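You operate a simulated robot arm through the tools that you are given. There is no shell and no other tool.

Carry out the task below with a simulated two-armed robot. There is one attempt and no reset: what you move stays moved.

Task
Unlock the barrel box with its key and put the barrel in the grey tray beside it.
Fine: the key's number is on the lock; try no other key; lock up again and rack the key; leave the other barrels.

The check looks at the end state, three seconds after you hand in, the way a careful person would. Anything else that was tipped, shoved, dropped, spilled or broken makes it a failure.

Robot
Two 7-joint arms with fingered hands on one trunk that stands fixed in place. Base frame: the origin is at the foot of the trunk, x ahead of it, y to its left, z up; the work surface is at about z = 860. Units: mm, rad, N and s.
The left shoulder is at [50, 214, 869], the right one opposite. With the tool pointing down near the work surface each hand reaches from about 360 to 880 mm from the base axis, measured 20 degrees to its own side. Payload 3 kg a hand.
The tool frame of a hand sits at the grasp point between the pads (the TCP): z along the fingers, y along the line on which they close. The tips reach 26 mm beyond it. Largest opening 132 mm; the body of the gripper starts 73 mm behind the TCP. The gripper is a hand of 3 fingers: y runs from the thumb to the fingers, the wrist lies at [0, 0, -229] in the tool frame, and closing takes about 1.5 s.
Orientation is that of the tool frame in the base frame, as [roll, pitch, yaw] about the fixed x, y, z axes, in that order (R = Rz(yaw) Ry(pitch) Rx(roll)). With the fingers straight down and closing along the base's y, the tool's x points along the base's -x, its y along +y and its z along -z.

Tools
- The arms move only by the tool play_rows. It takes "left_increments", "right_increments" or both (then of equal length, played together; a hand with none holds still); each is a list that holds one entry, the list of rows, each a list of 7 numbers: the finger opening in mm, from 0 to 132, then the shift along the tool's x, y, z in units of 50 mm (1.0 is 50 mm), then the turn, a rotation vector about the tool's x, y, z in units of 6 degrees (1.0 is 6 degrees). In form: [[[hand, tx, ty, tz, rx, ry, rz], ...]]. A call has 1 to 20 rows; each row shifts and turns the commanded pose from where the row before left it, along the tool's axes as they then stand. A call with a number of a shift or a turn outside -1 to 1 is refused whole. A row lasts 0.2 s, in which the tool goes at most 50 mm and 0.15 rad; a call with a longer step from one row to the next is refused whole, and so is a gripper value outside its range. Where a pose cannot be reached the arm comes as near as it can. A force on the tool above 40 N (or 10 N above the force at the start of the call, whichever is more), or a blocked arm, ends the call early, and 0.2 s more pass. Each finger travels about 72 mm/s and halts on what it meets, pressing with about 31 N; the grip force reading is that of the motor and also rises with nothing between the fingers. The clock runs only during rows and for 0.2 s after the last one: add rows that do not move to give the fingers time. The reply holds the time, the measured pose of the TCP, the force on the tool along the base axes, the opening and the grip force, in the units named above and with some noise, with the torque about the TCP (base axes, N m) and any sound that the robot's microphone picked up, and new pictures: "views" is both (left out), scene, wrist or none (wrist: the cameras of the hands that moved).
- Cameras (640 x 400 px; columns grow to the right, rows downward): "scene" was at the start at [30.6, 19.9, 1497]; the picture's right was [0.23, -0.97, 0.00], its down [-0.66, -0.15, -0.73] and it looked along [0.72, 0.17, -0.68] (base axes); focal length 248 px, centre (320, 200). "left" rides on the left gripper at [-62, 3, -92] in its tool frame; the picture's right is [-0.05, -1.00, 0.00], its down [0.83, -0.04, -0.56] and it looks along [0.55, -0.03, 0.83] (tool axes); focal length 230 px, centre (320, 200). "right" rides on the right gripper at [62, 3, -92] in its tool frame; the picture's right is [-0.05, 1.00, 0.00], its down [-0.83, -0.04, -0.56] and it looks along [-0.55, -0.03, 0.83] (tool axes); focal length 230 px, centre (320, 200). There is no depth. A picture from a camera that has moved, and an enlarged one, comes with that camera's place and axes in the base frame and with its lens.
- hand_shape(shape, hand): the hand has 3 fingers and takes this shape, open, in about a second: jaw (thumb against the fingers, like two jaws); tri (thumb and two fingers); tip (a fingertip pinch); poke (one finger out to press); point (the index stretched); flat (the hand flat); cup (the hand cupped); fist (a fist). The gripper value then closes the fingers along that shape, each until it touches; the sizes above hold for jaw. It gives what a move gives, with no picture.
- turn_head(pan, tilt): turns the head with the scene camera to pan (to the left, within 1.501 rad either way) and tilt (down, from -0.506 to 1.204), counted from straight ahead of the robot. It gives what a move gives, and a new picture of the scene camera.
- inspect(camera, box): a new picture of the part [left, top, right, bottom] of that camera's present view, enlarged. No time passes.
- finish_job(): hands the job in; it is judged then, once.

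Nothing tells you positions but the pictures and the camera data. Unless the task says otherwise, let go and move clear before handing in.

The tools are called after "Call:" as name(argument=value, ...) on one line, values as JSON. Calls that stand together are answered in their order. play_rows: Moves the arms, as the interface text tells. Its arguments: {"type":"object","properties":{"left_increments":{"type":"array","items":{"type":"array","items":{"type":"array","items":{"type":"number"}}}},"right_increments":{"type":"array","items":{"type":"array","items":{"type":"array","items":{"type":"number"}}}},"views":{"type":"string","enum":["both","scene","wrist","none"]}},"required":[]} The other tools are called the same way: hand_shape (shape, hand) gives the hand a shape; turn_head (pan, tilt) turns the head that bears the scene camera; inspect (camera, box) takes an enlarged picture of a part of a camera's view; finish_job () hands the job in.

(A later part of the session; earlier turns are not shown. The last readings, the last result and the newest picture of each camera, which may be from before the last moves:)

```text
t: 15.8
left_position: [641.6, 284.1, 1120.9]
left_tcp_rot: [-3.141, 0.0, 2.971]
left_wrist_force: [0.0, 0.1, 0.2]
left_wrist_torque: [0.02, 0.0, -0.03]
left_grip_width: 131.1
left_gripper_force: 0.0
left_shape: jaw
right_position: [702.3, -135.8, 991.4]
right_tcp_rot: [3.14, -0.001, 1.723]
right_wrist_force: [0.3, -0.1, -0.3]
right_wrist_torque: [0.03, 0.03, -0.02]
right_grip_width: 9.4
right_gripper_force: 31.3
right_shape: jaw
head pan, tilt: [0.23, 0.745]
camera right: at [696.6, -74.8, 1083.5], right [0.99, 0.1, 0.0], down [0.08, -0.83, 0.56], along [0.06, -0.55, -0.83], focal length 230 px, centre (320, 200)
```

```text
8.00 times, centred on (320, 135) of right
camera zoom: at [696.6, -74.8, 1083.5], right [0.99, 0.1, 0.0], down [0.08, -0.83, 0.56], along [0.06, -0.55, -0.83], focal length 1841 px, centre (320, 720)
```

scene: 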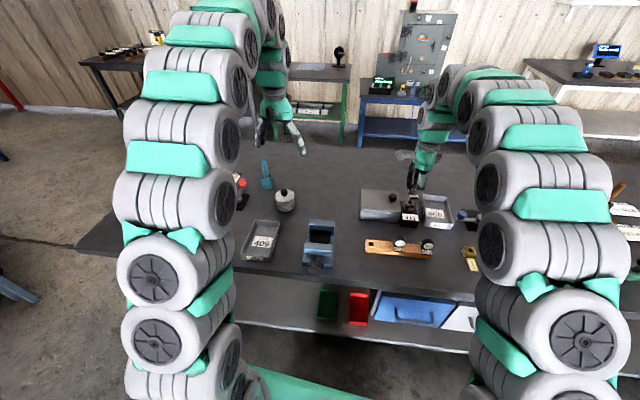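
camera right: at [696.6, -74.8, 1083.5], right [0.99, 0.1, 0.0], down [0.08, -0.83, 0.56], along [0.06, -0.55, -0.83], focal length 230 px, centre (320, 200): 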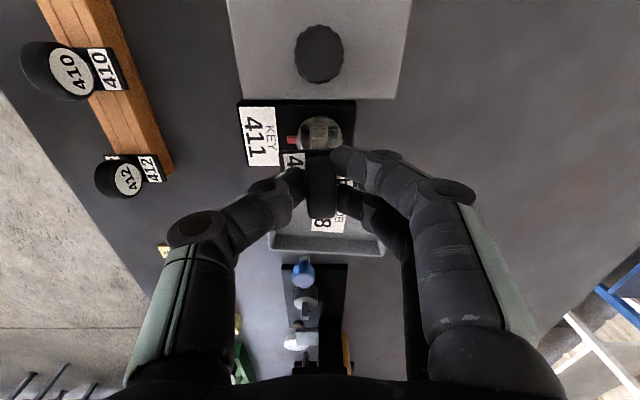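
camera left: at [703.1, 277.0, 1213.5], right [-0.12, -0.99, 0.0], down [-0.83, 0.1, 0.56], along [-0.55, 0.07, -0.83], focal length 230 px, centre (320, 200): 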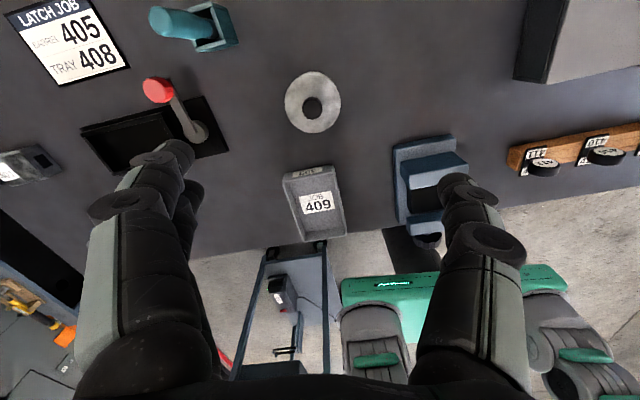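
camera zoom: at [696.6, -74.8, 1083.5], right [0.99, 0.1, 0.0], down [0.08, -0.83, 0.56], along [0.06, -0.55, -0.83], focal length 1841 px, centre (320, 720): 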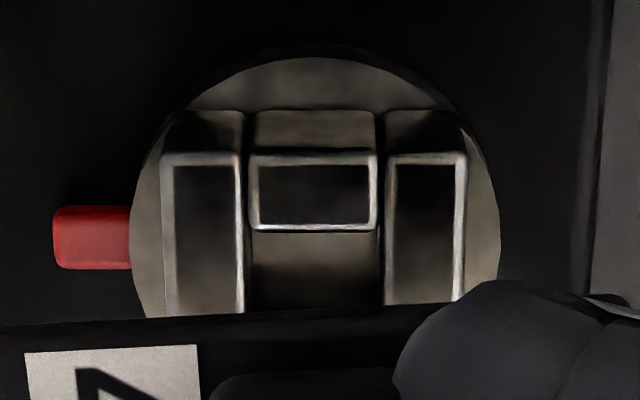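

In the scene view the shank projects onto the middle of the hole. I'll lower gently in small steps and watch the force.

Call:
play_rows(right_increments=[[[2, 0, 0, 0.1, 0, 0, 0], [2, 0, 0, 0.1, 0, 0, 0], [2, 0, 0, 0.1, 0, 0, 0], [2, 0, 0, 0.08, 0, 0, 0], [2, 0, 0, 0, 0, 0, 0]]], views="scene")

Call:
inspect(camera="scene", box=[395, 190, 427, 210])

```text
t: 17.0
left_position: [642.0, 282.8, 1120.2]
left_tcp_rot: [3.14, 0.0, 2.973]
left_wrist_force: [0.7, 0.9, -1.7]
left_wrist_torque: [0.0, 0.0, -0.03]
left_grip_width: 130.9
left_gripper_force: 0.1
left_shape: jaw
right_position: [701.1, -136.0, 973.3]
right_tcp_rot: [-3.141, -0.001, 1.726]
right_wrist_force: [0.2, 0.2, 0.0]
right_wrist_torque: [0.02, -0.02, -0.02]
right_grip_width: 9.5
right_gripper_force: 30.7
right_shape: jaw
head pan, tilt: [0.23, 0.745]
```

scene: 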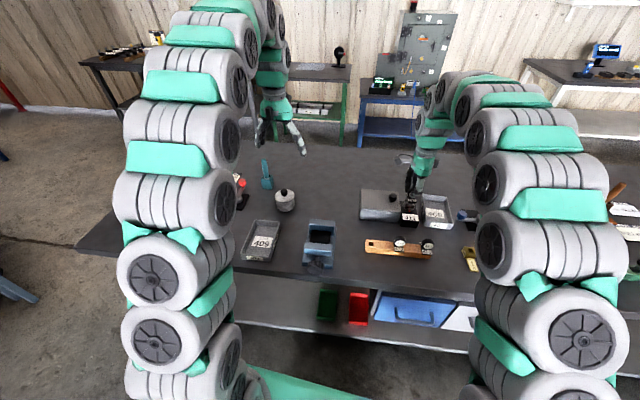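

```text
16.00 times, centred on (411, 200) of scene
camera zoom: at [30.6, 19.9, 1497.0], right [0.23, -0.97, 0.0], down [-0.66, -0.15, -0.73], along [0.72, 0.17, -0.68], focal length 3969 px, centre (-1136, 200)
```

zoom: 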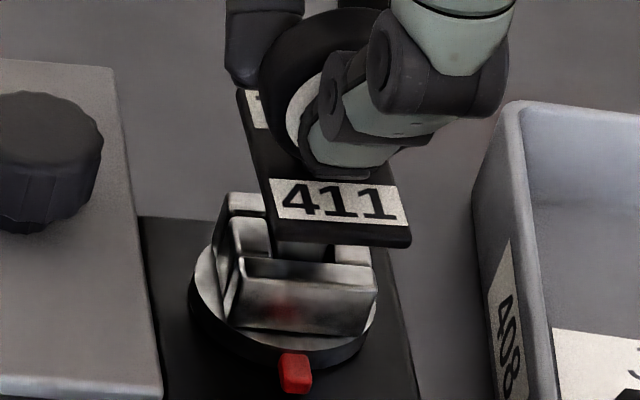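

The shank is entering the hole and there is no contact force. I'll keep going down in small steps.

Call:
play_rows(right_increments=[[[2, 0, 0, 0.06, 0, 0, 0], [2, 0, 0, 0.06, 0, 0, 0], [2, 0, 0, 0.06, 0, 0, 0], [2, 0, 0, 0, 0, 0, 0]]], views="scene")

Call:
inspect(camera="scene", box=[395, 190, 427, 210])

```text
t: 18.0
left_position: [641.0, 283.2, 1121.5]
left_tcp_rot: [-3.141, 0.002, 2.973]
left_wrist_force: [0.5, 0.0, 0.2]
left_wrist_torque: [0.02, 0.02, 0.01]
left_grip_width: 131.3
left_gripper_force: 0.1
left_shape: jaw
right_position: [702.3, -137.6, 966.1]
right_tcp_rot: [3.14, 0.0, 1.725]
right_wrist_force: [0.4, 0.8, -0.4]
right_wrist_torque: [-0.01, -0.05, -0.02]
right_grip_width: 9.3
right_gripper_force: 31.1
right_shape: jaw
head pan, tilt: [0.23, 0.745]
```

scene: 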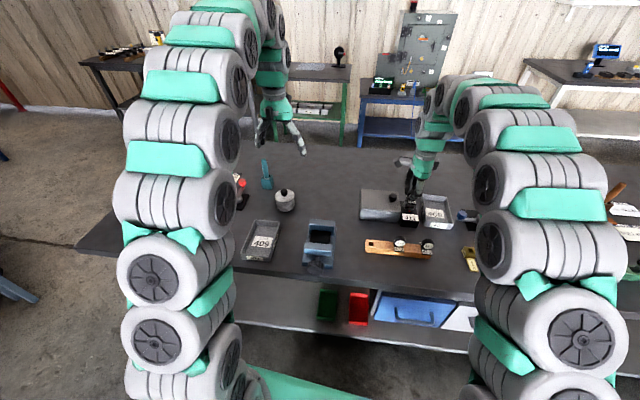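

```text
16.00 times, centred on (411, 200) of scene
camera zoom: at [30.6, 19.9, 1497.0], right [0.23, -0.97, 0.0], down [-0.66, -0.15, -0.73], along [0.72, 0.17, -0.68], focal length 3969 px, centre (-1136, 200)
```

zoom: 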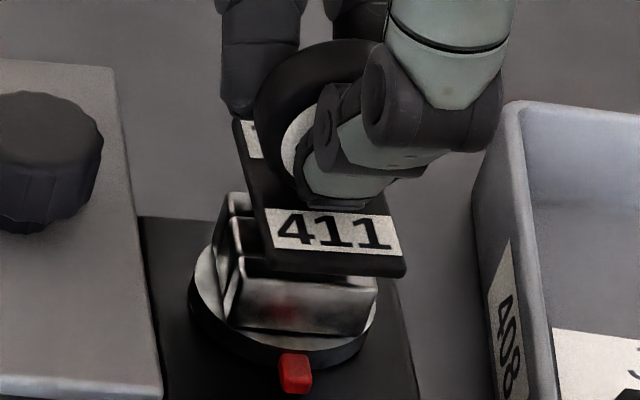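

Still free of force. I'll continue downward in 3 mm steps.

Call:
play_rows(right_increments=[[[2, 0, 0, 0.05, 0, 0, 0], [2, 0, 0, 0, 0, 0, 0], [2, 0, 0, 0, 0, 0, 0]]], views="none")

Call:
play_rows(right_increments=[[[2, 0, 0, 0.05, 0, 0, 0], [2, 0, 0, 0, 0, 0, 0], [2, 0, 0, 0, 0, 0, 0]]], views="scene")

Call:
inspect(camera="scene", box=[395, 190, 427, 210])

```text
t: 18.8
left_position: [642.6, 283.1, 1119.9]
left_tcp_rot: [-3.141, 0.001, 2.974]
left_wrist_force: [0.2, -0.2, -0.4]
left_wrist_torque: [0.03, 0.03, 0.01]
left_grip_width: 130.9
left_gripper_force: 0.0
left_shape: jaw
right_position: [702.2, -136.1, 963.0]
right_tcp_rot: [-3.142, -0.001, 1.725]
right_wrist_force: [-0.6, -0.5, -0.4]
right_wrist_torque: [0.01, -0.05, -0.03]
right_grip_width: 9.5
right_gripper_force: 31.0
right_shape: jaw
head pan, tilt: [0.23, 0.745]
```

```text
t: 19.6
left_position: [641.5, 283.4, 1120.7]
left_tcp_rot: [3.141, -0.001, 2.973]
left_wrist_force: [0.3, 0.2, -0.3]
left_wrist_torque: [0.0, 0.0, -0.02]
left_grip_width: 131.2
left_gripper_force: 0.1
left_shape: jaw
right_position: [702.5, -135.8, 960.8]
right_tcp_rot: [3.141, 0.0, 1.725]
right_wrist_force: [-1.4, 1.4, 15.2]
right_wrist_torque: [0.0, -0.01, -0.03]
right_grip_width: 10.0
right_gripper_force: 31.0
right_shape: jaw
head pan, tilt: [0.23, 0.745]
```

scene: 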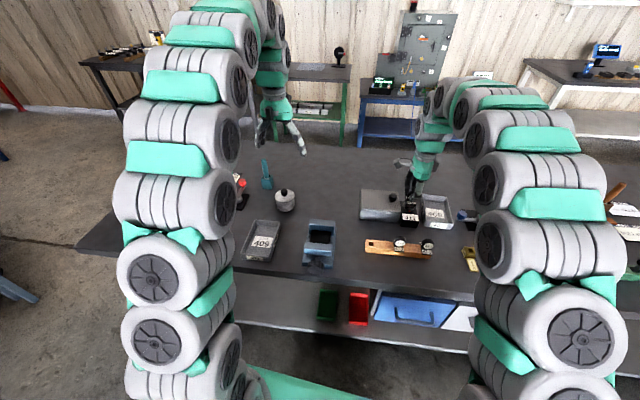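

```text
16.00 times, centred on (411, 200) of scene
camera zoom: at [30.4, 19.9, 1497.1], right [0.23, -0.97, 0.0], down [-0.66, -0.15, -0.74], along [0.72, 0.17, -0.68], focal length 3969 px, centre (-1136, 200)
```

zoom: 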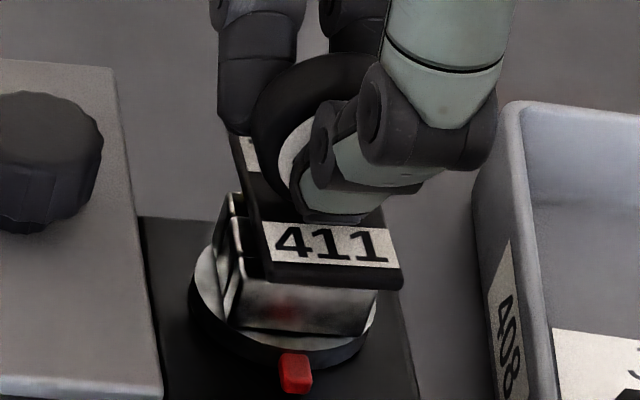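

The shank has reached the bottom of the lock (15 N, z = 961). I'll ease off slightly and test a small clockwise turn, watching the torque and the red pointer.

Call:
play_rows(right_increments=[[[2, 0, 0, -0.05, 0, 0, 0], [2, 0, 0, 0, 0, 0, 0], [2, 0, 0.005, 0, 0, 0, 1], [2, 0, 0.005, 0, 0, 0, 1], [2, 0, 0, 0, 0, 0, 0]]], views="scene")

Call:
inspect(camera="scene", box=[395, 190, 427, 210])

```text
t: 20.8
left_position: [641.6, 283.3, 1121.0]
left_tcp_rot: [-3.141, 0.0, 2.971]
left_wrist_force: [0.0, 0.8, -0.3]
left_wrist_torque: [-0.01, 0.01, -0.03]
left_grip_width: 131.2
left_gripper_force: 0.1
left_shape: jaw
right_position: [702.2, -136.2, 962.0]
right_tcp_rot: [-3.141, 0.0, 1.513]
right_wrist_force: [2.5, -0.7, -1.2]
right_wrist_torque: [0.0, -0.15, 0.01]
right_grip_width: 9.8
right_gripper_force: 31.0
right_shape: jaw
head pan, tilt: [0.23, 0.745]
```

scene: 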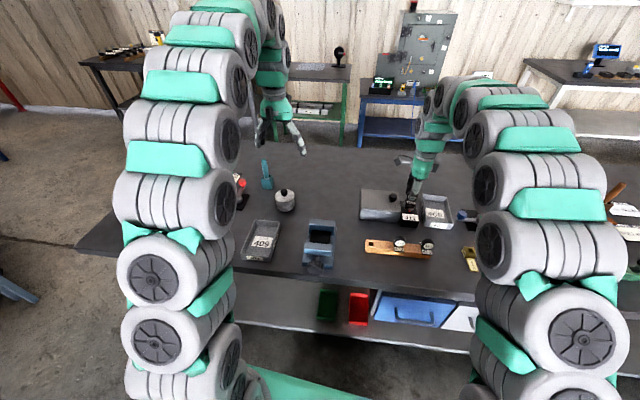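

```text
16.00 times, centred on (411, 200) of scene
camera zoom: at [30.6, 19.9, 1497.0], right [0.23, -0.97, 0.0], down [-0.66, -0.15, -0.73], along [0.72, 0.17, -0.68], focal length 3969 px, centre (-1136, 200)
```

zoom: 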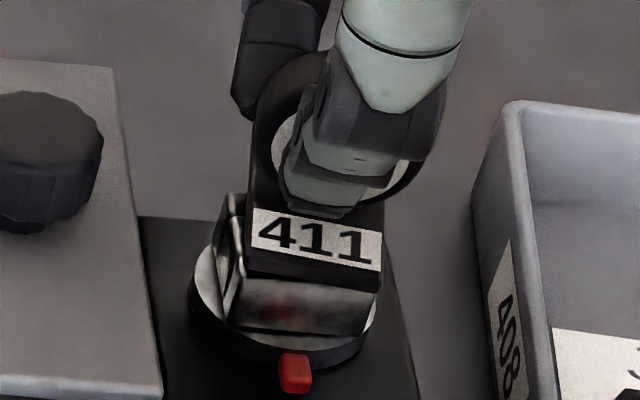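

There was no torque, so the shank has some slack in the hole. I'll turn a little further.

Call:
play_rows(right_increments=[[[2, 0, 0.005, 0, 0, 0, 1], [2, 0, 0.005, 0, 0, 0, 1], [2, 0, 0, 0, 0, 0, 0], [2, 0, 0, 0, 0, 0, 0]]], views="scene")

Call:
inspect(camera="scene", box=[395, 190, 427, 210])

```text
t: 21.8
left_position: [641.0, 283.6, 1120.5]
left_tcp_rot: [-3.141, 0.001, 2.972]
left_wrist_force: [-0.7, 0.5, 0.3]
left_wrist_torque: [-0.01, 0.02, -0.01]
left_grip_width: 131.2
left_gripper_force: 0.1
left_shape: jaw
right_position: [702.9, -137.6, 963.8]
right_tcp_rot: [3.141, 0.002, 1.305]
right_wrist_force: [4.0, -0.9, -1.3]
right_wrist_torque: [-0.02, -0.18, 0.04]
right_grip_width: 10.1
right_gripper_force: 31.1
right_shape: jaw
head pan, tilt: [0.23, 0.745]
```

scene: 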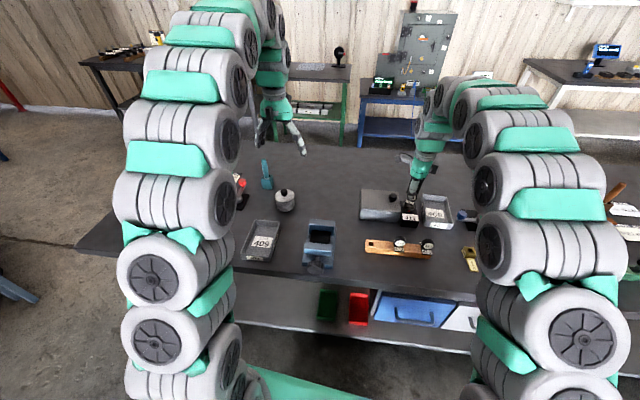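

```text
16.00 times, centred on (411, 200) of scene
camera zoom: at [30.7, 19.9, 1497.0], right [0.23, -0.97, 0.0], down [-0.66, -0.15, -0.73], along [0.72, 0.17, -0.68], focal length 3969 px, centre (-1136, 200)
```

zoom: 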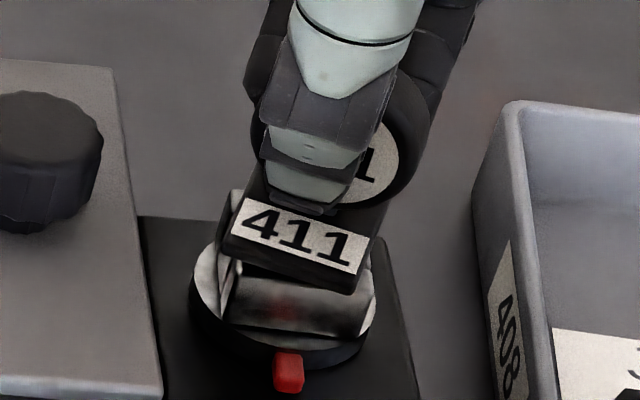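

The red pointer has started to follow clockwise at low torque. I'll carry on turning and watch it.

Call:
play_rows(right_increments=[[[2, 0, 0.005, 0, 0, 0, 1], [2, 0, 0.005, 0, 0, 0, 1], [2, 0, 0.005, 0, 0, 0, 1], [2, 0, 0.005, 0, 0, 0, 1], [2, 0, 0, 0, 0, 0, 0]]], views="scene")

Call:
inspect(camera="scene", box=[395, 190, 427, 210])

```text
t: 23.0
left_position: [641.8, 283.2, 1120.9]
left_tcp_rot: [-3.14, -0.001, 2.972]
left_wrist_force: [0.2, 0.6, 0.5]
left_wrist_torque: [-0.01, -0.03, 0.0]
left_grip_width: 131.2
left_gripper_force: 0.1
left_shape: jaw
right_position: [704.3, -136.0, 962.6]
right_tcp_rot: [3.141, 0.001, 0.884]
right_wrist_force: [2.9, -2.4, 0.5]
right_wrist_torque: [-0.07, -0.14, 0.05]
right_grip_width: 9.7
right_gripper_force: 30.9
right_shape: jaw
head pan, tilt: [0.23, 0.745]
```

scene: 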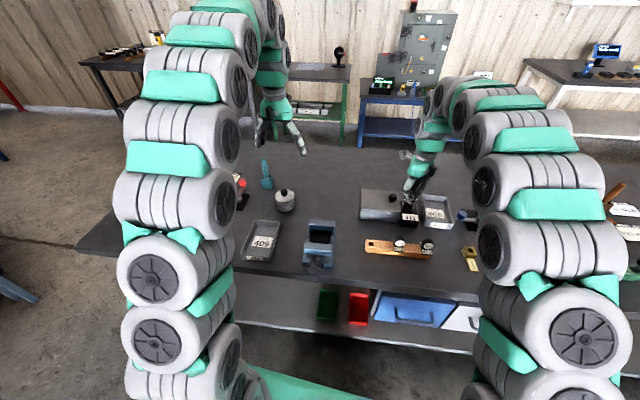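

```text
16.00 times, centred on (411, 200) of scene
camera zoom: at [30.6, 19.9, 1497.0], right [0.23, -0.97, 0.0], down [-0.66, -0.15, -0.73], along [0.72, 0.17, -0.68], focal length 3969 px, centre (-1136, 200)
```

zoom: 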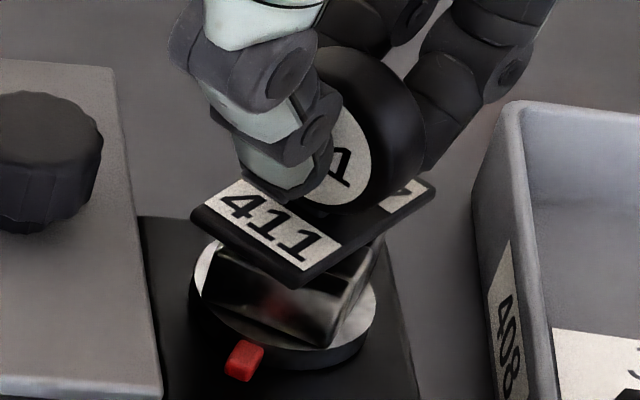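

The plug turns freely with the key. Continuing clockwise.

Call:
play_rows(right_increments=[[[2, 0, 0.005, 0, 0, 0, 1], [2, 0, 0.005, 0, 0, 0, 1], [2, 0, 0.005, 0, 0, 0, 1], [2, 0, 0.005, 0, 0, 0, 1], [2, 0, 0.005, 0, 0, 0, 1], [2, 0, 0, 0, 0, 0, 0]]], views="scene")

Call:
inspect(camera="scene", box=[395, 190, 427, 210])

```text
t: 24.4
left_position: [642.6, 282.4, 1120.6]
left_tcp_rot: [-3.14, -0.001, 2.974]
left_wrist_force: [-0.6, 0.0, 0.8]
left_wrist_torque: [0.0, 0.03, 0.01]
left_grip_width: 131.2
left_gripper_force: 0.0
left_shape: jaw
right_position: [704.5, -137.2, 962.4]
right_tcp_rot: [-3.141, -0.001, 0.362]
right_wrist_force: [2.2, -3.3, 1.7]
right_wrist_torque: [-0.2, -0.09, 0.05]
right_grip_width: 9.9
right_gripper_force: 30.8
right_shape: jaw
head pan, tilt: [0.23, 0.745]
```

scene: 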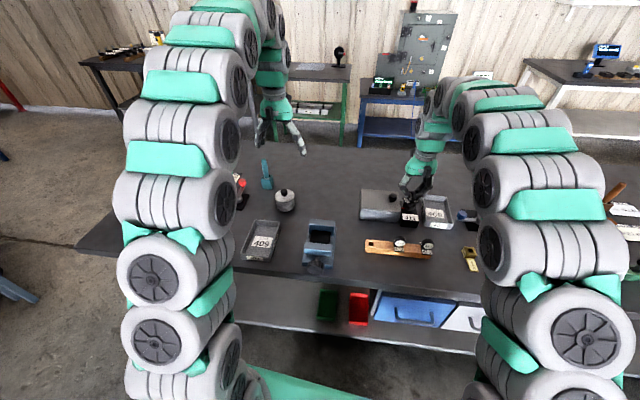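

```text
16.00 times, centred on (411, 200) of scene
camera zoom: at [30.6, 19.8, 1497.0], right [0.23, -0.97, 0.0], down [-0.66, -0.15, -0.73], along [0.72, 0.17, -0.68], focal length 3969 px, centre (-1136, 200)
```

zoom: 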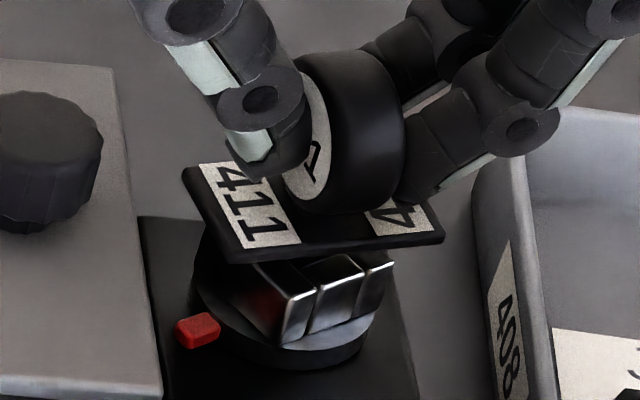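

The pointer has turned by about 60°. I'll continue in smaller steps, listening for a click or a stop.

Call:
play_rows(right_increments=[[[2, 0, 0.005, 0, 0, 0, 1], [2, 0, 0.005, 0, 0, 0, 1], [2, 0, 0.005, 0, 0, 0, 1], [2, 0, 0, 0, 0, 0, 0]]], views="scene")

Call:
inspect(camera="scene", box=[395, 190, 427, 210])

```text
t: 25.4
left_position: [642.5, 283.8, 1120.0]
left_tcp_rot: [3.141, -0.001, 2.972]
left_wrist_force: [0.6, -1.2, 0.7]
left_wrist_torque: [0.0, 0.01, 0.01]
left_grip_width: 131.1
left_gripper_force: 0.1
left_shape: jaw
right_position: [703.7, -138.6, 962.5]
right_tcp_rot: [-3.141, 0.0, 0.048]
right_wrist_force: [3.1, -5.4, 0.6]
right_wrist_torque: [-0.21, -0.13, 0.04]
right_grip_width: 10.0
right_gripper_force: 30.9
right_shape: jaw
head pan, tilt: [0.23, 0.745]
```

scene: 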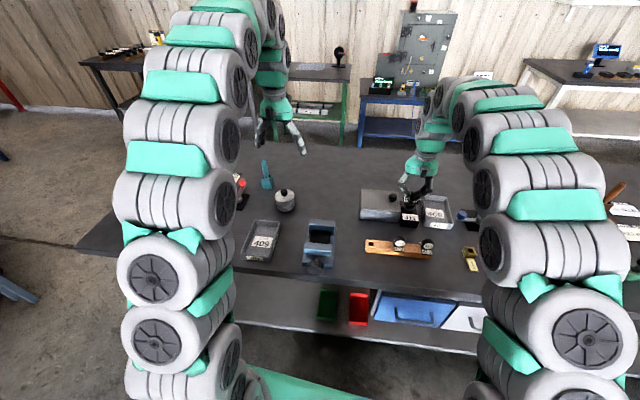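

```text
16.00 times, centred on (411, 200) of scene
camera zoom: at [30.7, 19.8, 1497.0], right [0.23, -0.97, 0.0], down [-0.66, -0.15, -0.73], along [0.72, 0.17, -0.68], focal length 3969 px, centre (-1136, 200)
```

zoom: 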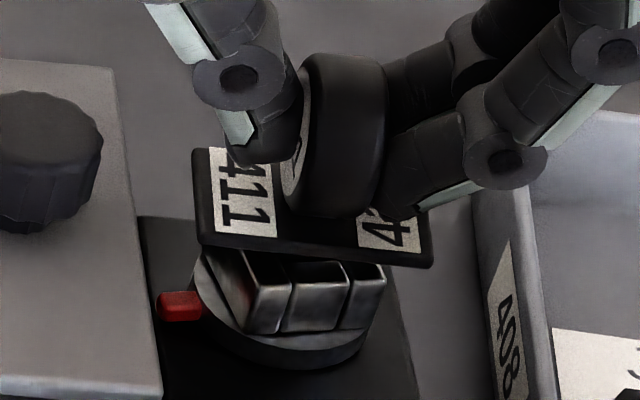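

It's at about 75° and still turning freely. I'll continue toward the quarter turn.

Call:
play_rows(right_increments=[[[2, 0, 0.005, 0, 0, 0, 1], [2, 0, 0.005, 0, 0, 0, 1], [2, 0, 0, 0, 0, 0, 0], [2, 0, 0, 0, 0, 0, 0]]], views="scene")

Call:
inspect(camera="scene", box=[395, 190, 427, 210])

```text
t: 26.4
left_position: [642.3, 284.2, 1121.1]
left_tcp_rot: [3.142, 0.0, 2.971]
left_wrist_force: [-0.2, -0.4, 0.3]
left_wrist_torque: [0.0, 0.02, 0.0]
left_grip_width: 131.3
left_gripper_force: 0.0
left_shape: jaw
right_position: [704.3, -137.5, 963.3]
right_tcp_rot: [3.141, 0.001, -0.162]
right_wrist_force: [3.4, -5.4, -3.2]
right_wrist_torque: [-0.26, -0.16, 0.07]
right_grip_width: 9.7
right_gripper_force: 30.5
right_shape: jaw
head pan, tilt: [0.23, 0.745]
```

scene: 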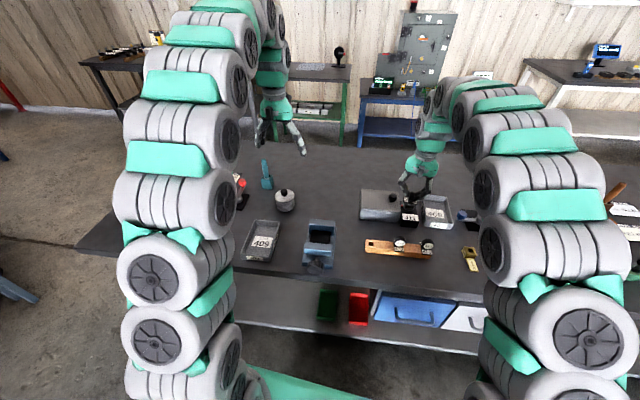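

```text
16.00 times, centred on (411, 200) of scene
camera zoom: at [30.7, 19.8, 1497.0], right [0.23, -0.97, 0.0], down [-0.66, -0.15, -0.73], along [0.72, 0.17, -0.68], focal length 3969 px, centre (-1136, 200)
```

zoom: 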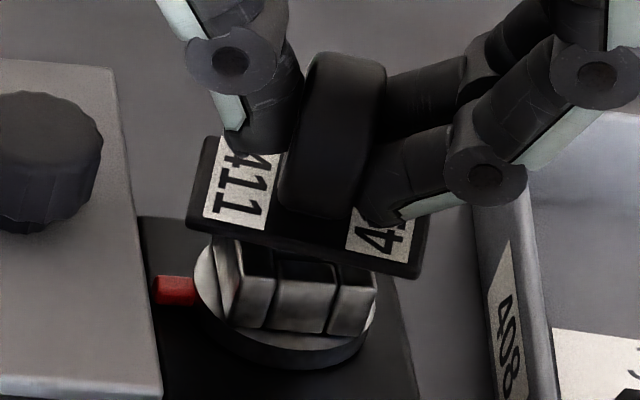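

The pointer is now at about 90°. I'll nudge one more step to see whether that is the stop.

Call:
play_rows(right_increments=[[[2, 0, 0.005, 0, 0, 0, 1], [2, 0, 0, 0, 0, 0, 0], [2, 0, 0, 0, 0, 0, 0]]], views="scene")

Call:
inspect(camera="scene", box=[395, 190, 427, 210])

```text
t: 27.2
left_position: [641.5, 282.5, 1121.3]
left_tcp_rot: [-3.141, 0.0, 2.972]
left_wrist_force: [1.2, -0.3, -0.1]
left_wrist_torque: [-0.02, -0.04, -0.03]
left_grip_width: 131.2
left_gripper_force: 0.0
left_shape: jaw
right_position: [702.9, -139.1, 964.0]
right_tcp_rot: [-3.14, -0.001, -0.266]
right_wrist_force: [6.3, -3.6, -6.1]
right_wrist_torque: [-0.14, -0.12, 0.26]
right_grip_width: 9.5
right_gripper_force: 30.9
right_shape: jaw
head pan, tilt: [0.23, 0.745]
```

scene: 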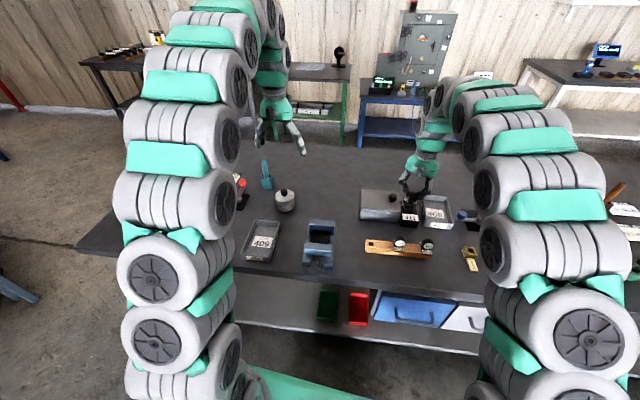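

```text
16.00 times, centred on (411, 200) of scene
camera zoom: at [30.8, 19.8, 1497.0], right [0.23, -0.97, 0.0], down [-0.66, -0.15, -0.73], along [0.72, 0.17, -0.68], focal length 3969 px, centre (-1136, 200)
```

zoom: 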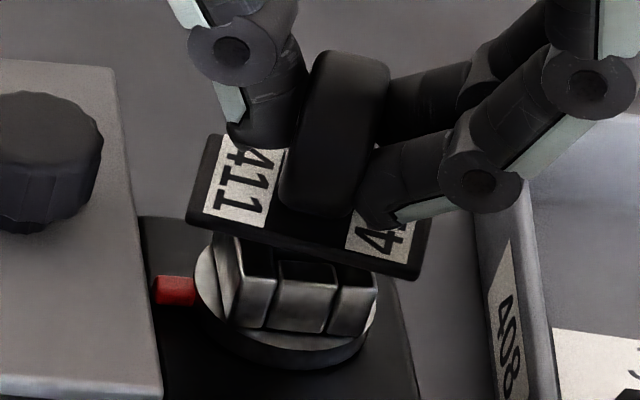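

The torque rose to 0.26 N·m and the pointer stayed put, so the lock is fully turned and open. I'll turn the key back through the slack so it sits square in the hole without driving the plug.

Call:
play_rows(right_increments=[[[2, 0, -0.005, 0, 0, 0, -1], [2, 0, -0.005, 0, 0, 0, -1], [2, 0, -0.005, 0, 0, 0, -1], [2, 0, -0.005, 0, 0, 0, -0.9], [2, 0, 0, 0, 0, 0, 0]]], views="both")

Call:
inspect(camera="scene", box=[395, 190, 427, 210])

Call:
inspect(camera="right", box=[200, 50, 440, 200])

```text
t: 28.4
left_position: [641.8, 282.7, 1121.8]
left_tcp_rot: [-3.141, 0.0, 2.973]
left_wrist_force: [-0.6, 0.5, 0.2]
left_wrist_torque: [-0.01, -0.03, 0.0]
left_grip_width: 131.3
left_gripper_force: 0.2
left_shape: jaw
right_position: [704.3, -138.2, 962.6]
right_tcp_rot: [-3.141, 0.0, 0.145]
right_wrist_force: [-0.7, 0.6, -0.3]
right_wrist_torque: [-0.03, 0.0, 0.0]
right_grip_width: 9.4
right_gripper_force: 31.4
right_shape: jaw
head pan, tilt: [0.23, 0.745]
camera right: at [765.7, -132.3, 1054.6], right [0.09, -1.0, 0.0], down [-0.83, -0.08, 0.56], along [-0.55, -0.05, -0.83], focal length 230 px, centre (320, 200)
```

scene: 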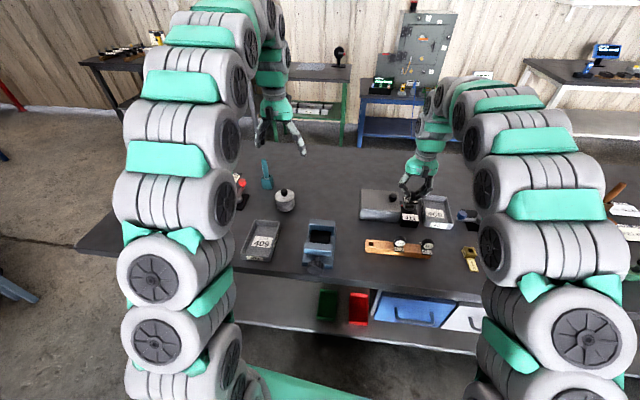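
right: 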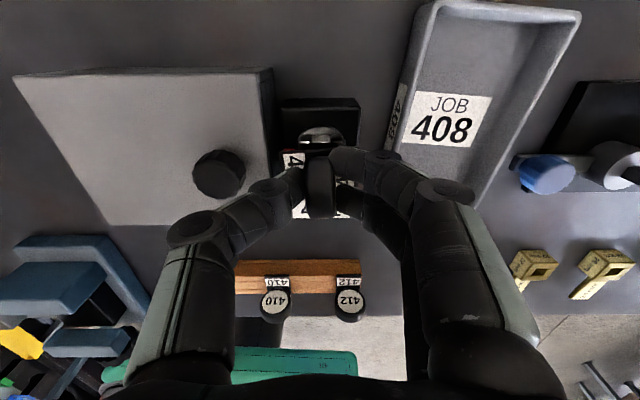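

```text
16.00 times, centred on (411, 200) of scene
camera zoom: at [30.6, 19.9, 1497.0], right [0.23, -0.97, 0.0], down [-0.66, -0.15, -0.73], along [0.72, 0.17, -0.68], focal length 3969 px, centre (-1136, 200)
```

zoom: 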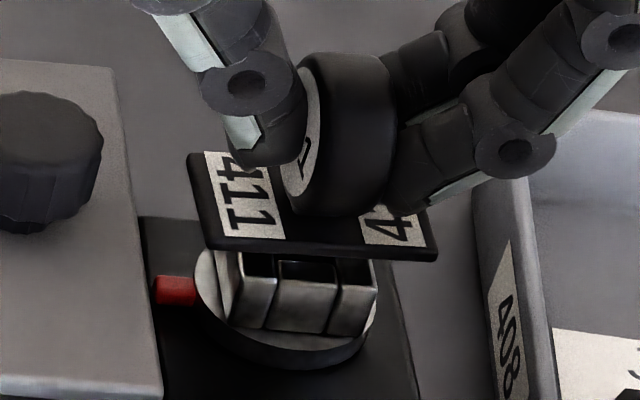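

```text
2.67 times, centred on (320, 125) of right
camera zoom: at [765.7, -132.3, 1054.6], right [0.09, -1.0, 0.0], down [-0.83, -0.08, 0.56], along [-0.55, -0.05, -0.83], focal length 614 px, centre (320, 400)
```

zoom: 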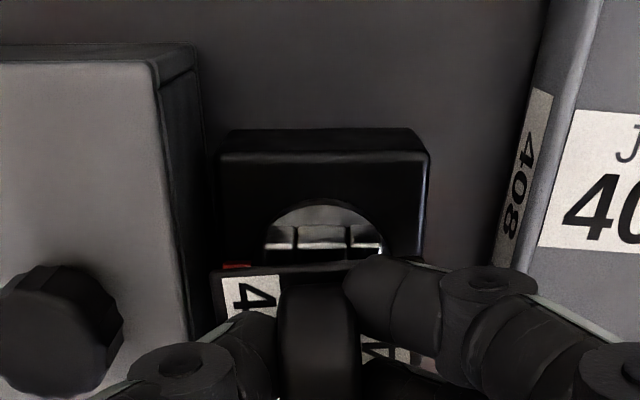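

The key is square in the lock with no torque, and the pointer stays at the open position. The box top is at z of about 916, with the lid knob near its right edge. I'll release the key in the lock and lift clear.

Call:
play_rows(right_increments=[[[16, 0, 0, 0, 0, 0, 0], [24, 0, 0, 0, 0, 0, 0], [36, 0, 0, 0, 0, 0, 0], [46, 0, 0, 0, 0, 0, 0], [46, 0, 0, 0, 0, 0, 0]]], views="both")

Call:
inspect(camera="scene", box=[395, 190, 427, 210])

Call:
inspect(camera="right", box=[240, 110, 400, 210])

```text
t: 29.6
left_position: [642.1, 283.2, 1121.5]
left_tcp_rot: [3.141, -0.001, 2.972]
left_wrist_force: [-0.5, 0.7, 0.3]
left_wrist_torque: [0.03, 0.02, -0.02]
left_grip_width: 131.5
left_gripper_force: 0.0
left_shape: jaw
right_position: [704.4, -138.7, 963.5]
right_tcp_rot: [3.141, 0.001, 0.144]
right_wrist_force: [0.1, 0.4, 0.6]
right_wrist_torque: [0.01, 0.01, -0.02]
right_grip_width: 45.7
right_gripper_force: 0.0
right_shape: jaw
head pan, tilt: [0.23, 0.745]
camera right: at [765.8, -132.4, 1054.7], right [0.09, -1.0, 0.0], down [-0.83, -0.08, 0.56], along [-0.55, -0.05, -0.83], focal length 230 px, centre (320, 200)
```

scene: 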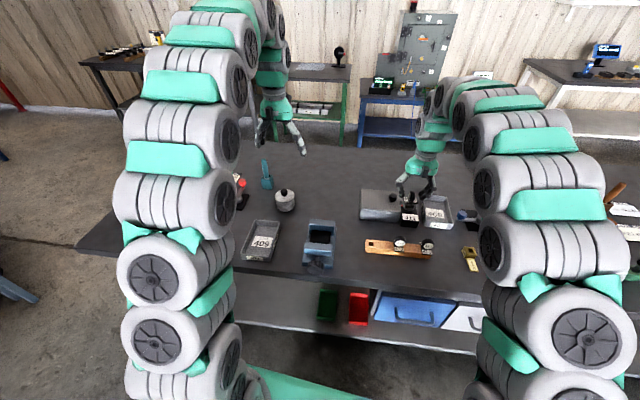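
right: 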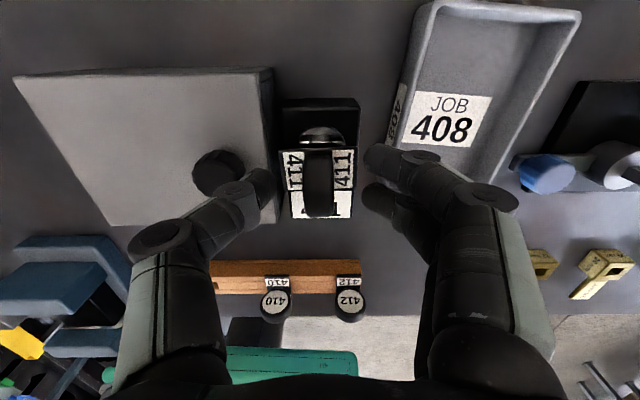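

```text
16.00 times, centred on (411, 200) of scene
camera zoom: at [30.6, 19.9, 1497.0], right [0.23, -0.97, 0.0], down [-0.66, -0.15, -0.73], along [0.72, 0.17, -0.68], focal length 3969 px, centre (-1136, 200)
```

zoom: 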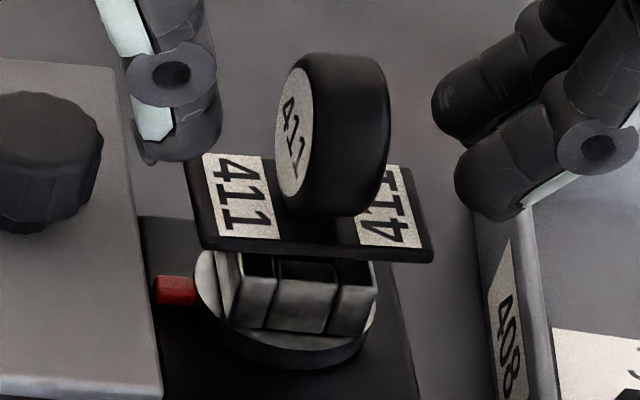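

```text
4.00 times, centred on (320, 160) of right
camera zoom: at [765.8, -132.4, 1054.7], right [0.09, -1.0, 0.0], down [-0.83, -0.08, 0.56], along [-0.55, -0.05, -0.83], focal length 920 px, centre (320, 360)
```

zoom: 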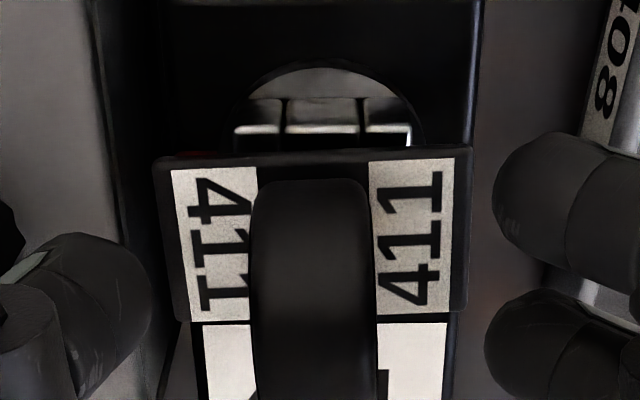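

The key stands upright in the lock. I'll lift the right hand straight up, clear of it.

Call:
play_rows(right_increments=[[[46, 0, 0, -0.3, 0, 0, 0], [46, 0, 0, -0.4, 0, 0, 0], [46, 0, 0, -0.5, 0, 0, 0], [46, 0, 0, -0.6, 0, 0, 0], [46, 0, 0, -0.6, 0, 0, 0], [46, 0, 0, 0, 0, 0, 0]]], views="both")

Call:
inspect(camera="right", box=[60, 60, 380, 260])

Call:
inspect(camera="left", box=[480, 0, 640, 100])

Call:
inspect(camera="scene", box=[345, 175, 425, 225])

```text
t: 31.0
left_position: [642.1, 282.9, 1120.6]
left_tcp_rot: [-3.141, 0.001, 2.973]
left_wrist_force: [0.1, -0.3, -0.1]
left_wrist_torque: [0.0, -0.02, -0.03]
left_grip_width: 130.8
left_gripper_force: 0.2
left_shape: jaw
right_position: [706.5, -138.0, 1080.9]
right_tcp_rot: [-3.14, -0.001, 0.144]
right_wrist_force: [-0.1, 0.2, -0.6]
right_wrist_torque: [0.04, -0.01, 0.01]
right_grip_width: 45.6
right_gripper_force: 0.0
right_shape: jaw
head pan, tilt: [0.23, 0.745]
camera right: at [767.1, -132.8, 1173.7], right [0.09, -1.0, 0.0], down [-0.83, -0.08, 0.56], along [-0.55, -0.05, -0.83], focal length 230 px, centre (320, 200)
```

scene: 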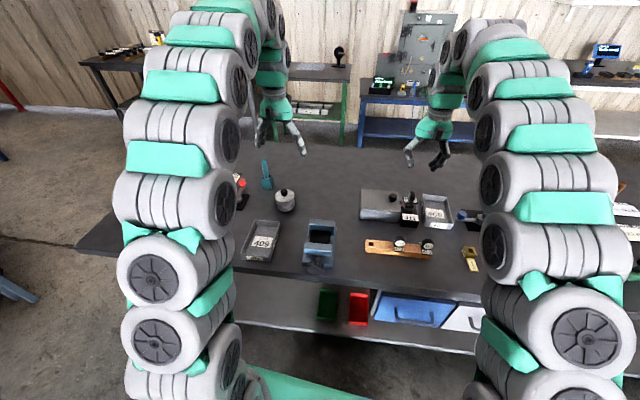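
right: 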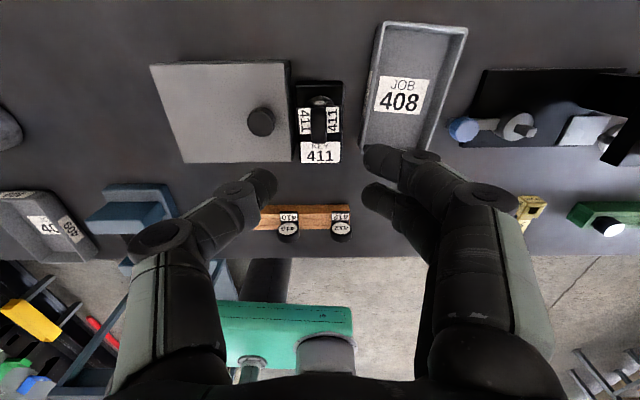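

```text
2.00 times, centred on (220, 160) of right
camera zoom: at [767.1, -132.8, 1173.7], right [0.09, -1.0, 0.0], down [-0.83, -0.08, 0.56], along [-0.55, -0.05, -0.83], focal length 460 px, centre (520, 280)
```

zoom: 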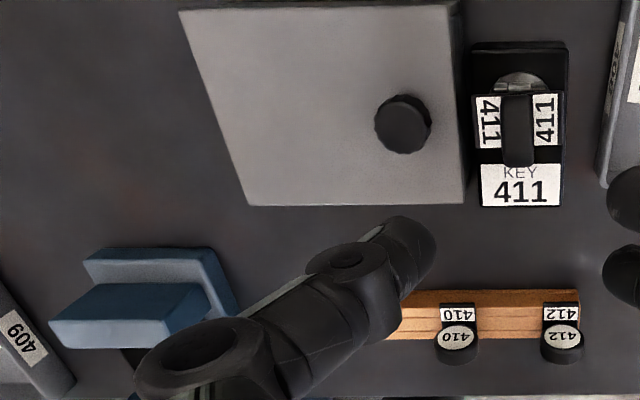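

```text
4.00 times, centred on (560, 50) of left
camera zoom: at [703.0, 277.0, 1213.5], right [-0.12, -0.99, 0.0], down [-0.83, 0.1, 0.56], along [-0.55, 0.07, -0.83], focal length 920 px, centre (-640, 800)
```

zoom: 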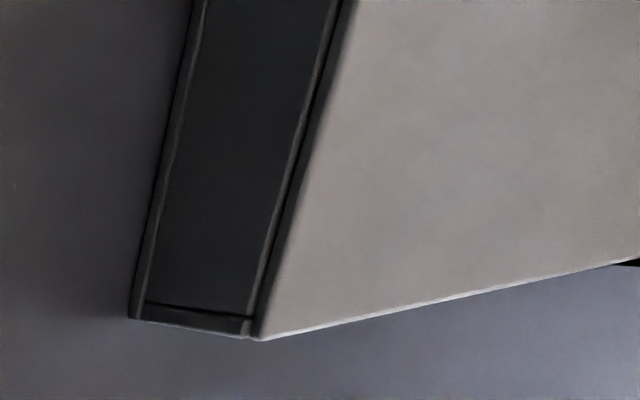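

```text
8.00 times, centred on (385, 200) of scene
camera zoom: at [30.6, 19.9, 1497.0], right [0.23, -0.97, 0.0], down [-0.66, -0.15, -0.73], along [0.72, 0.17, -0.68], focal length 1984 px, centre (-200, 200)
```

zoom: 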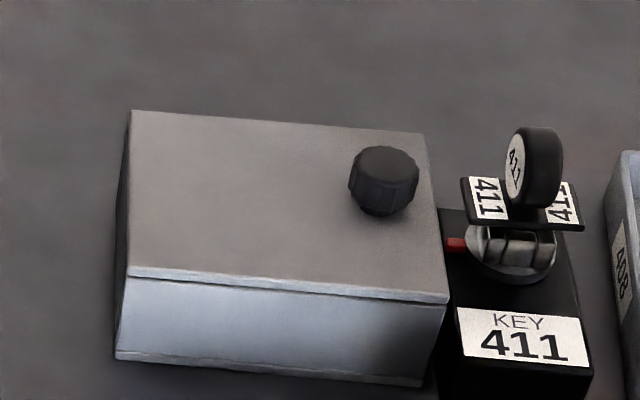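

The lid shows no obvious hinge from here, and the knob is near the right edge. I'll move the right hand's camera behind the box to look for a hinge.

Call:
play_rows(right_increments=[[[46, 0.4, -0.14, 0, 0, 0, 0], [46, 0.4, -0.14, 0, 0, 0, 0], [46, 0.4, -0.14, 0, 0, 0, 0], [46, 0.4, -0.14, 0, 0, 0, 0], [46, 0.4, -0.14, 0, 0, 0, 0], [46, 0, 0, 0, 0, 0, 0]]], views="wrist")

Call:
inspect(camera="right", box=[160, 80, 400, 230])

```text
t: 32.4
left_position: [641.9, 282.2, 1120.0]
left_tcp_rot: [3.14, 0.001, 2.973]
left_wrist_force: [-0.8, -0.6, -0.3]
left_wrist_torque: [0.0, 0.01, 0.0]
left_grip_width: 131.2
left_gripper_force: 0.0
left_shape: jaw
right_position: [752.9, -113.9, 1081.3]
right_tcp_rot: [-3.141, -0.001, 0.143]
right_wrist_force: [0.4, 0.2, -0.1]
right_wrist_torque: [-0.04, 0.04, -0.01]
right_grip_width: 45.7
right_gripper_force: 0.1
right_shape: jaw
right hand out of reach, approached as far as the arm can: row 3, 4, 5
head pan, tilt: [0.23, 0.745]
camera right: at [813.0, -108.9, 1173.3], right [0.09, -1.0, 0.0], down [-0.83, -0.08, 0.56], along [-0.55, -0.05, -0.83], focal length 230 px, centre (320, 200)
```

right: 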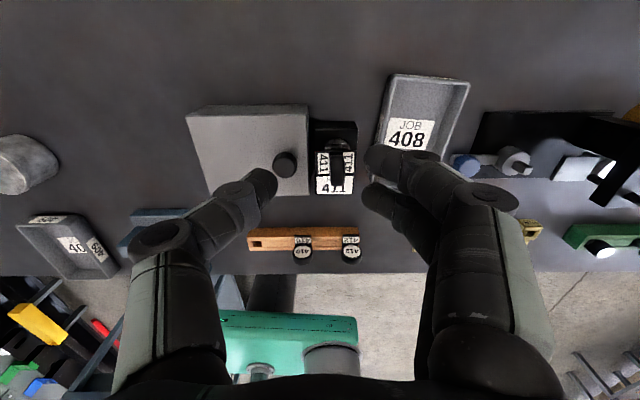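

```text
2.67 times, centred on (280, 155) of right
camera zoom: at [813.0, -108.9, 1173.3], right [0.09, -1.0, 0.0], down [-0.83, -0.08, 0.56], along [-0.55, -0.05, -0.83], focal length 614 px, centre (427, 320)
```

zoom: 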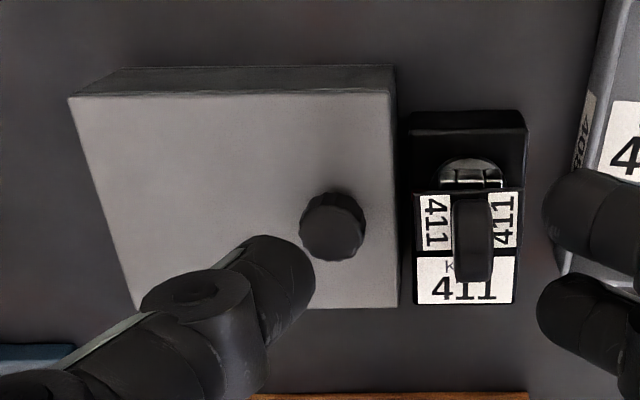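

The back face looks plain, so the lid most likely hinges on the left side, opposite the knob. I'll park the right hand off to the right and turn the left hand so it closes along x, parallel to the supposed hinge.

Call:
play_rows(left_increments=[[[131, 0, 0, 0, 0, 0, -1], [131, 0, 0, 0, 0, 0, -1], [131, 0, 0, 0, 0, 0, -1], [131, 0, 0, 0, 0, 0, -1], [131, 0, 0, 0, 0, 0, -1], [131, 0, 0, 0, 0, 0, -1], [131, 0, 0, 0, 0, 0, -1], [131, 0, 0, 0, 0, 0, -1], [131, 0, 0, 0, 0, 0, -1], [131, 0, 0, 0, 0, 0, -1], [131, 0, 0, 0, 0, 0, -1], [131, 0, 0, 0, 0, 0, -1], [131, 0, 0, 0, 0, 0, -1], [131, 0, 0, 0, 0, 0, -1], [131, 0, 0, 0, 0, 0, -1], [131, 0, 0, 0, 0, 0, -1], [131, 0, 0, 0, 0, 0, -1], [131, 0, 0, 0, 0, 0, -0.6]]], right_increments=[[[46, -0.44, 0.37, 0, 0, 0, 0], [46, -0.44, 0.37, 0, 0, 0, 0], [46, -0.44, 0.37, 0, 0, 0, 0], [46, -0.44, 0.37, 0, 0, 0, 0], [46, -0.44, 0.37, 0, 0, 0, 0], [46, -0.44, 0.37, 0, 0, 0, 0], [46, -0.44, 0.37, 0, 0, 0, 0], [46, -0.44, 0.37, 0, 0, 0, 0], [46, -0.44, 0.37, 0, 0, 0, 0], [46, -0.44, 0.37, 0, 0, 0, 0], [46, 0, 0, 0, 0, 0, 0], [46, 0, 0, 0, 0, 0, 0], [46, 0, 0, 0, 0, 0, 0], [46, 0, 0, 0, 0, 0, 0], [46, 0, 0, 0, 0, 0, 0], [46, 0, 0, 0, 0, 0, 0], [46, 0, 0, 0, 0, 0, 0], [46, 0, 0, 0, 0, 0, 0]]], views="both")

```text
t: 36.2
left_position: [640.7, 283.7, 1124.1]
left_tcp_rot: [-3.136, 0.0, -1.536]
left_wrist_force: [-0.1, -0.6, -0.5]
left_wrist_torque: [0.0, 0.0, -0.01]
left_grip_width: 131.0
left_gripper_force: 0.0
left_shape: jaw
left hand out of reach, approached as far as the arm can: row 18
right_position: [558.4, -331.0, 1082.6]
right_tcp_rot: [3.141, -0.001, 0.144]
right_wrist_force: [0.1, -0.5, -0.8]
right_wrist_torque: [0.01, 0.0, -0.01]
right_grip_width: 45.4
right_gripper_force: 0.1
right_shape: jaw
head pan, tilt: [0.23, 0.745]
camera right: at [620.1, -326.1, 1173.9], right [0.09, -1.0, 0.0], down [-0.83, -0.08, 0.56], along [-0.55, -0.05, -0.83], focal length 230 px, centre (320, 200)
camera left: at [635.4, 344.8, 1216.8], right [1.0, 0.09, 0.01], down [0.07, -0.83, 0.55], along [0.05, -0.55, -0.83], focal length 230 px, centre (320, 200)
```

scene: 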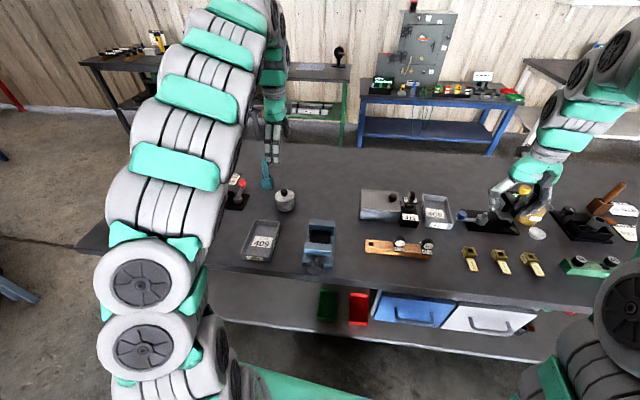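
right: 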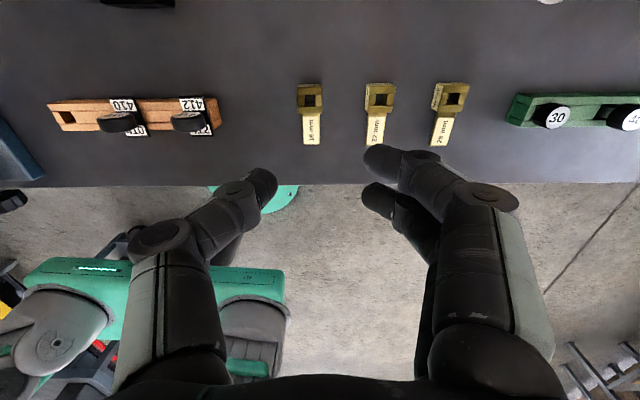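
left: 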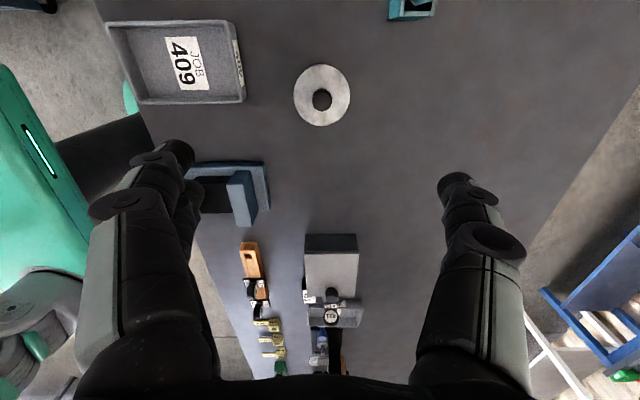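

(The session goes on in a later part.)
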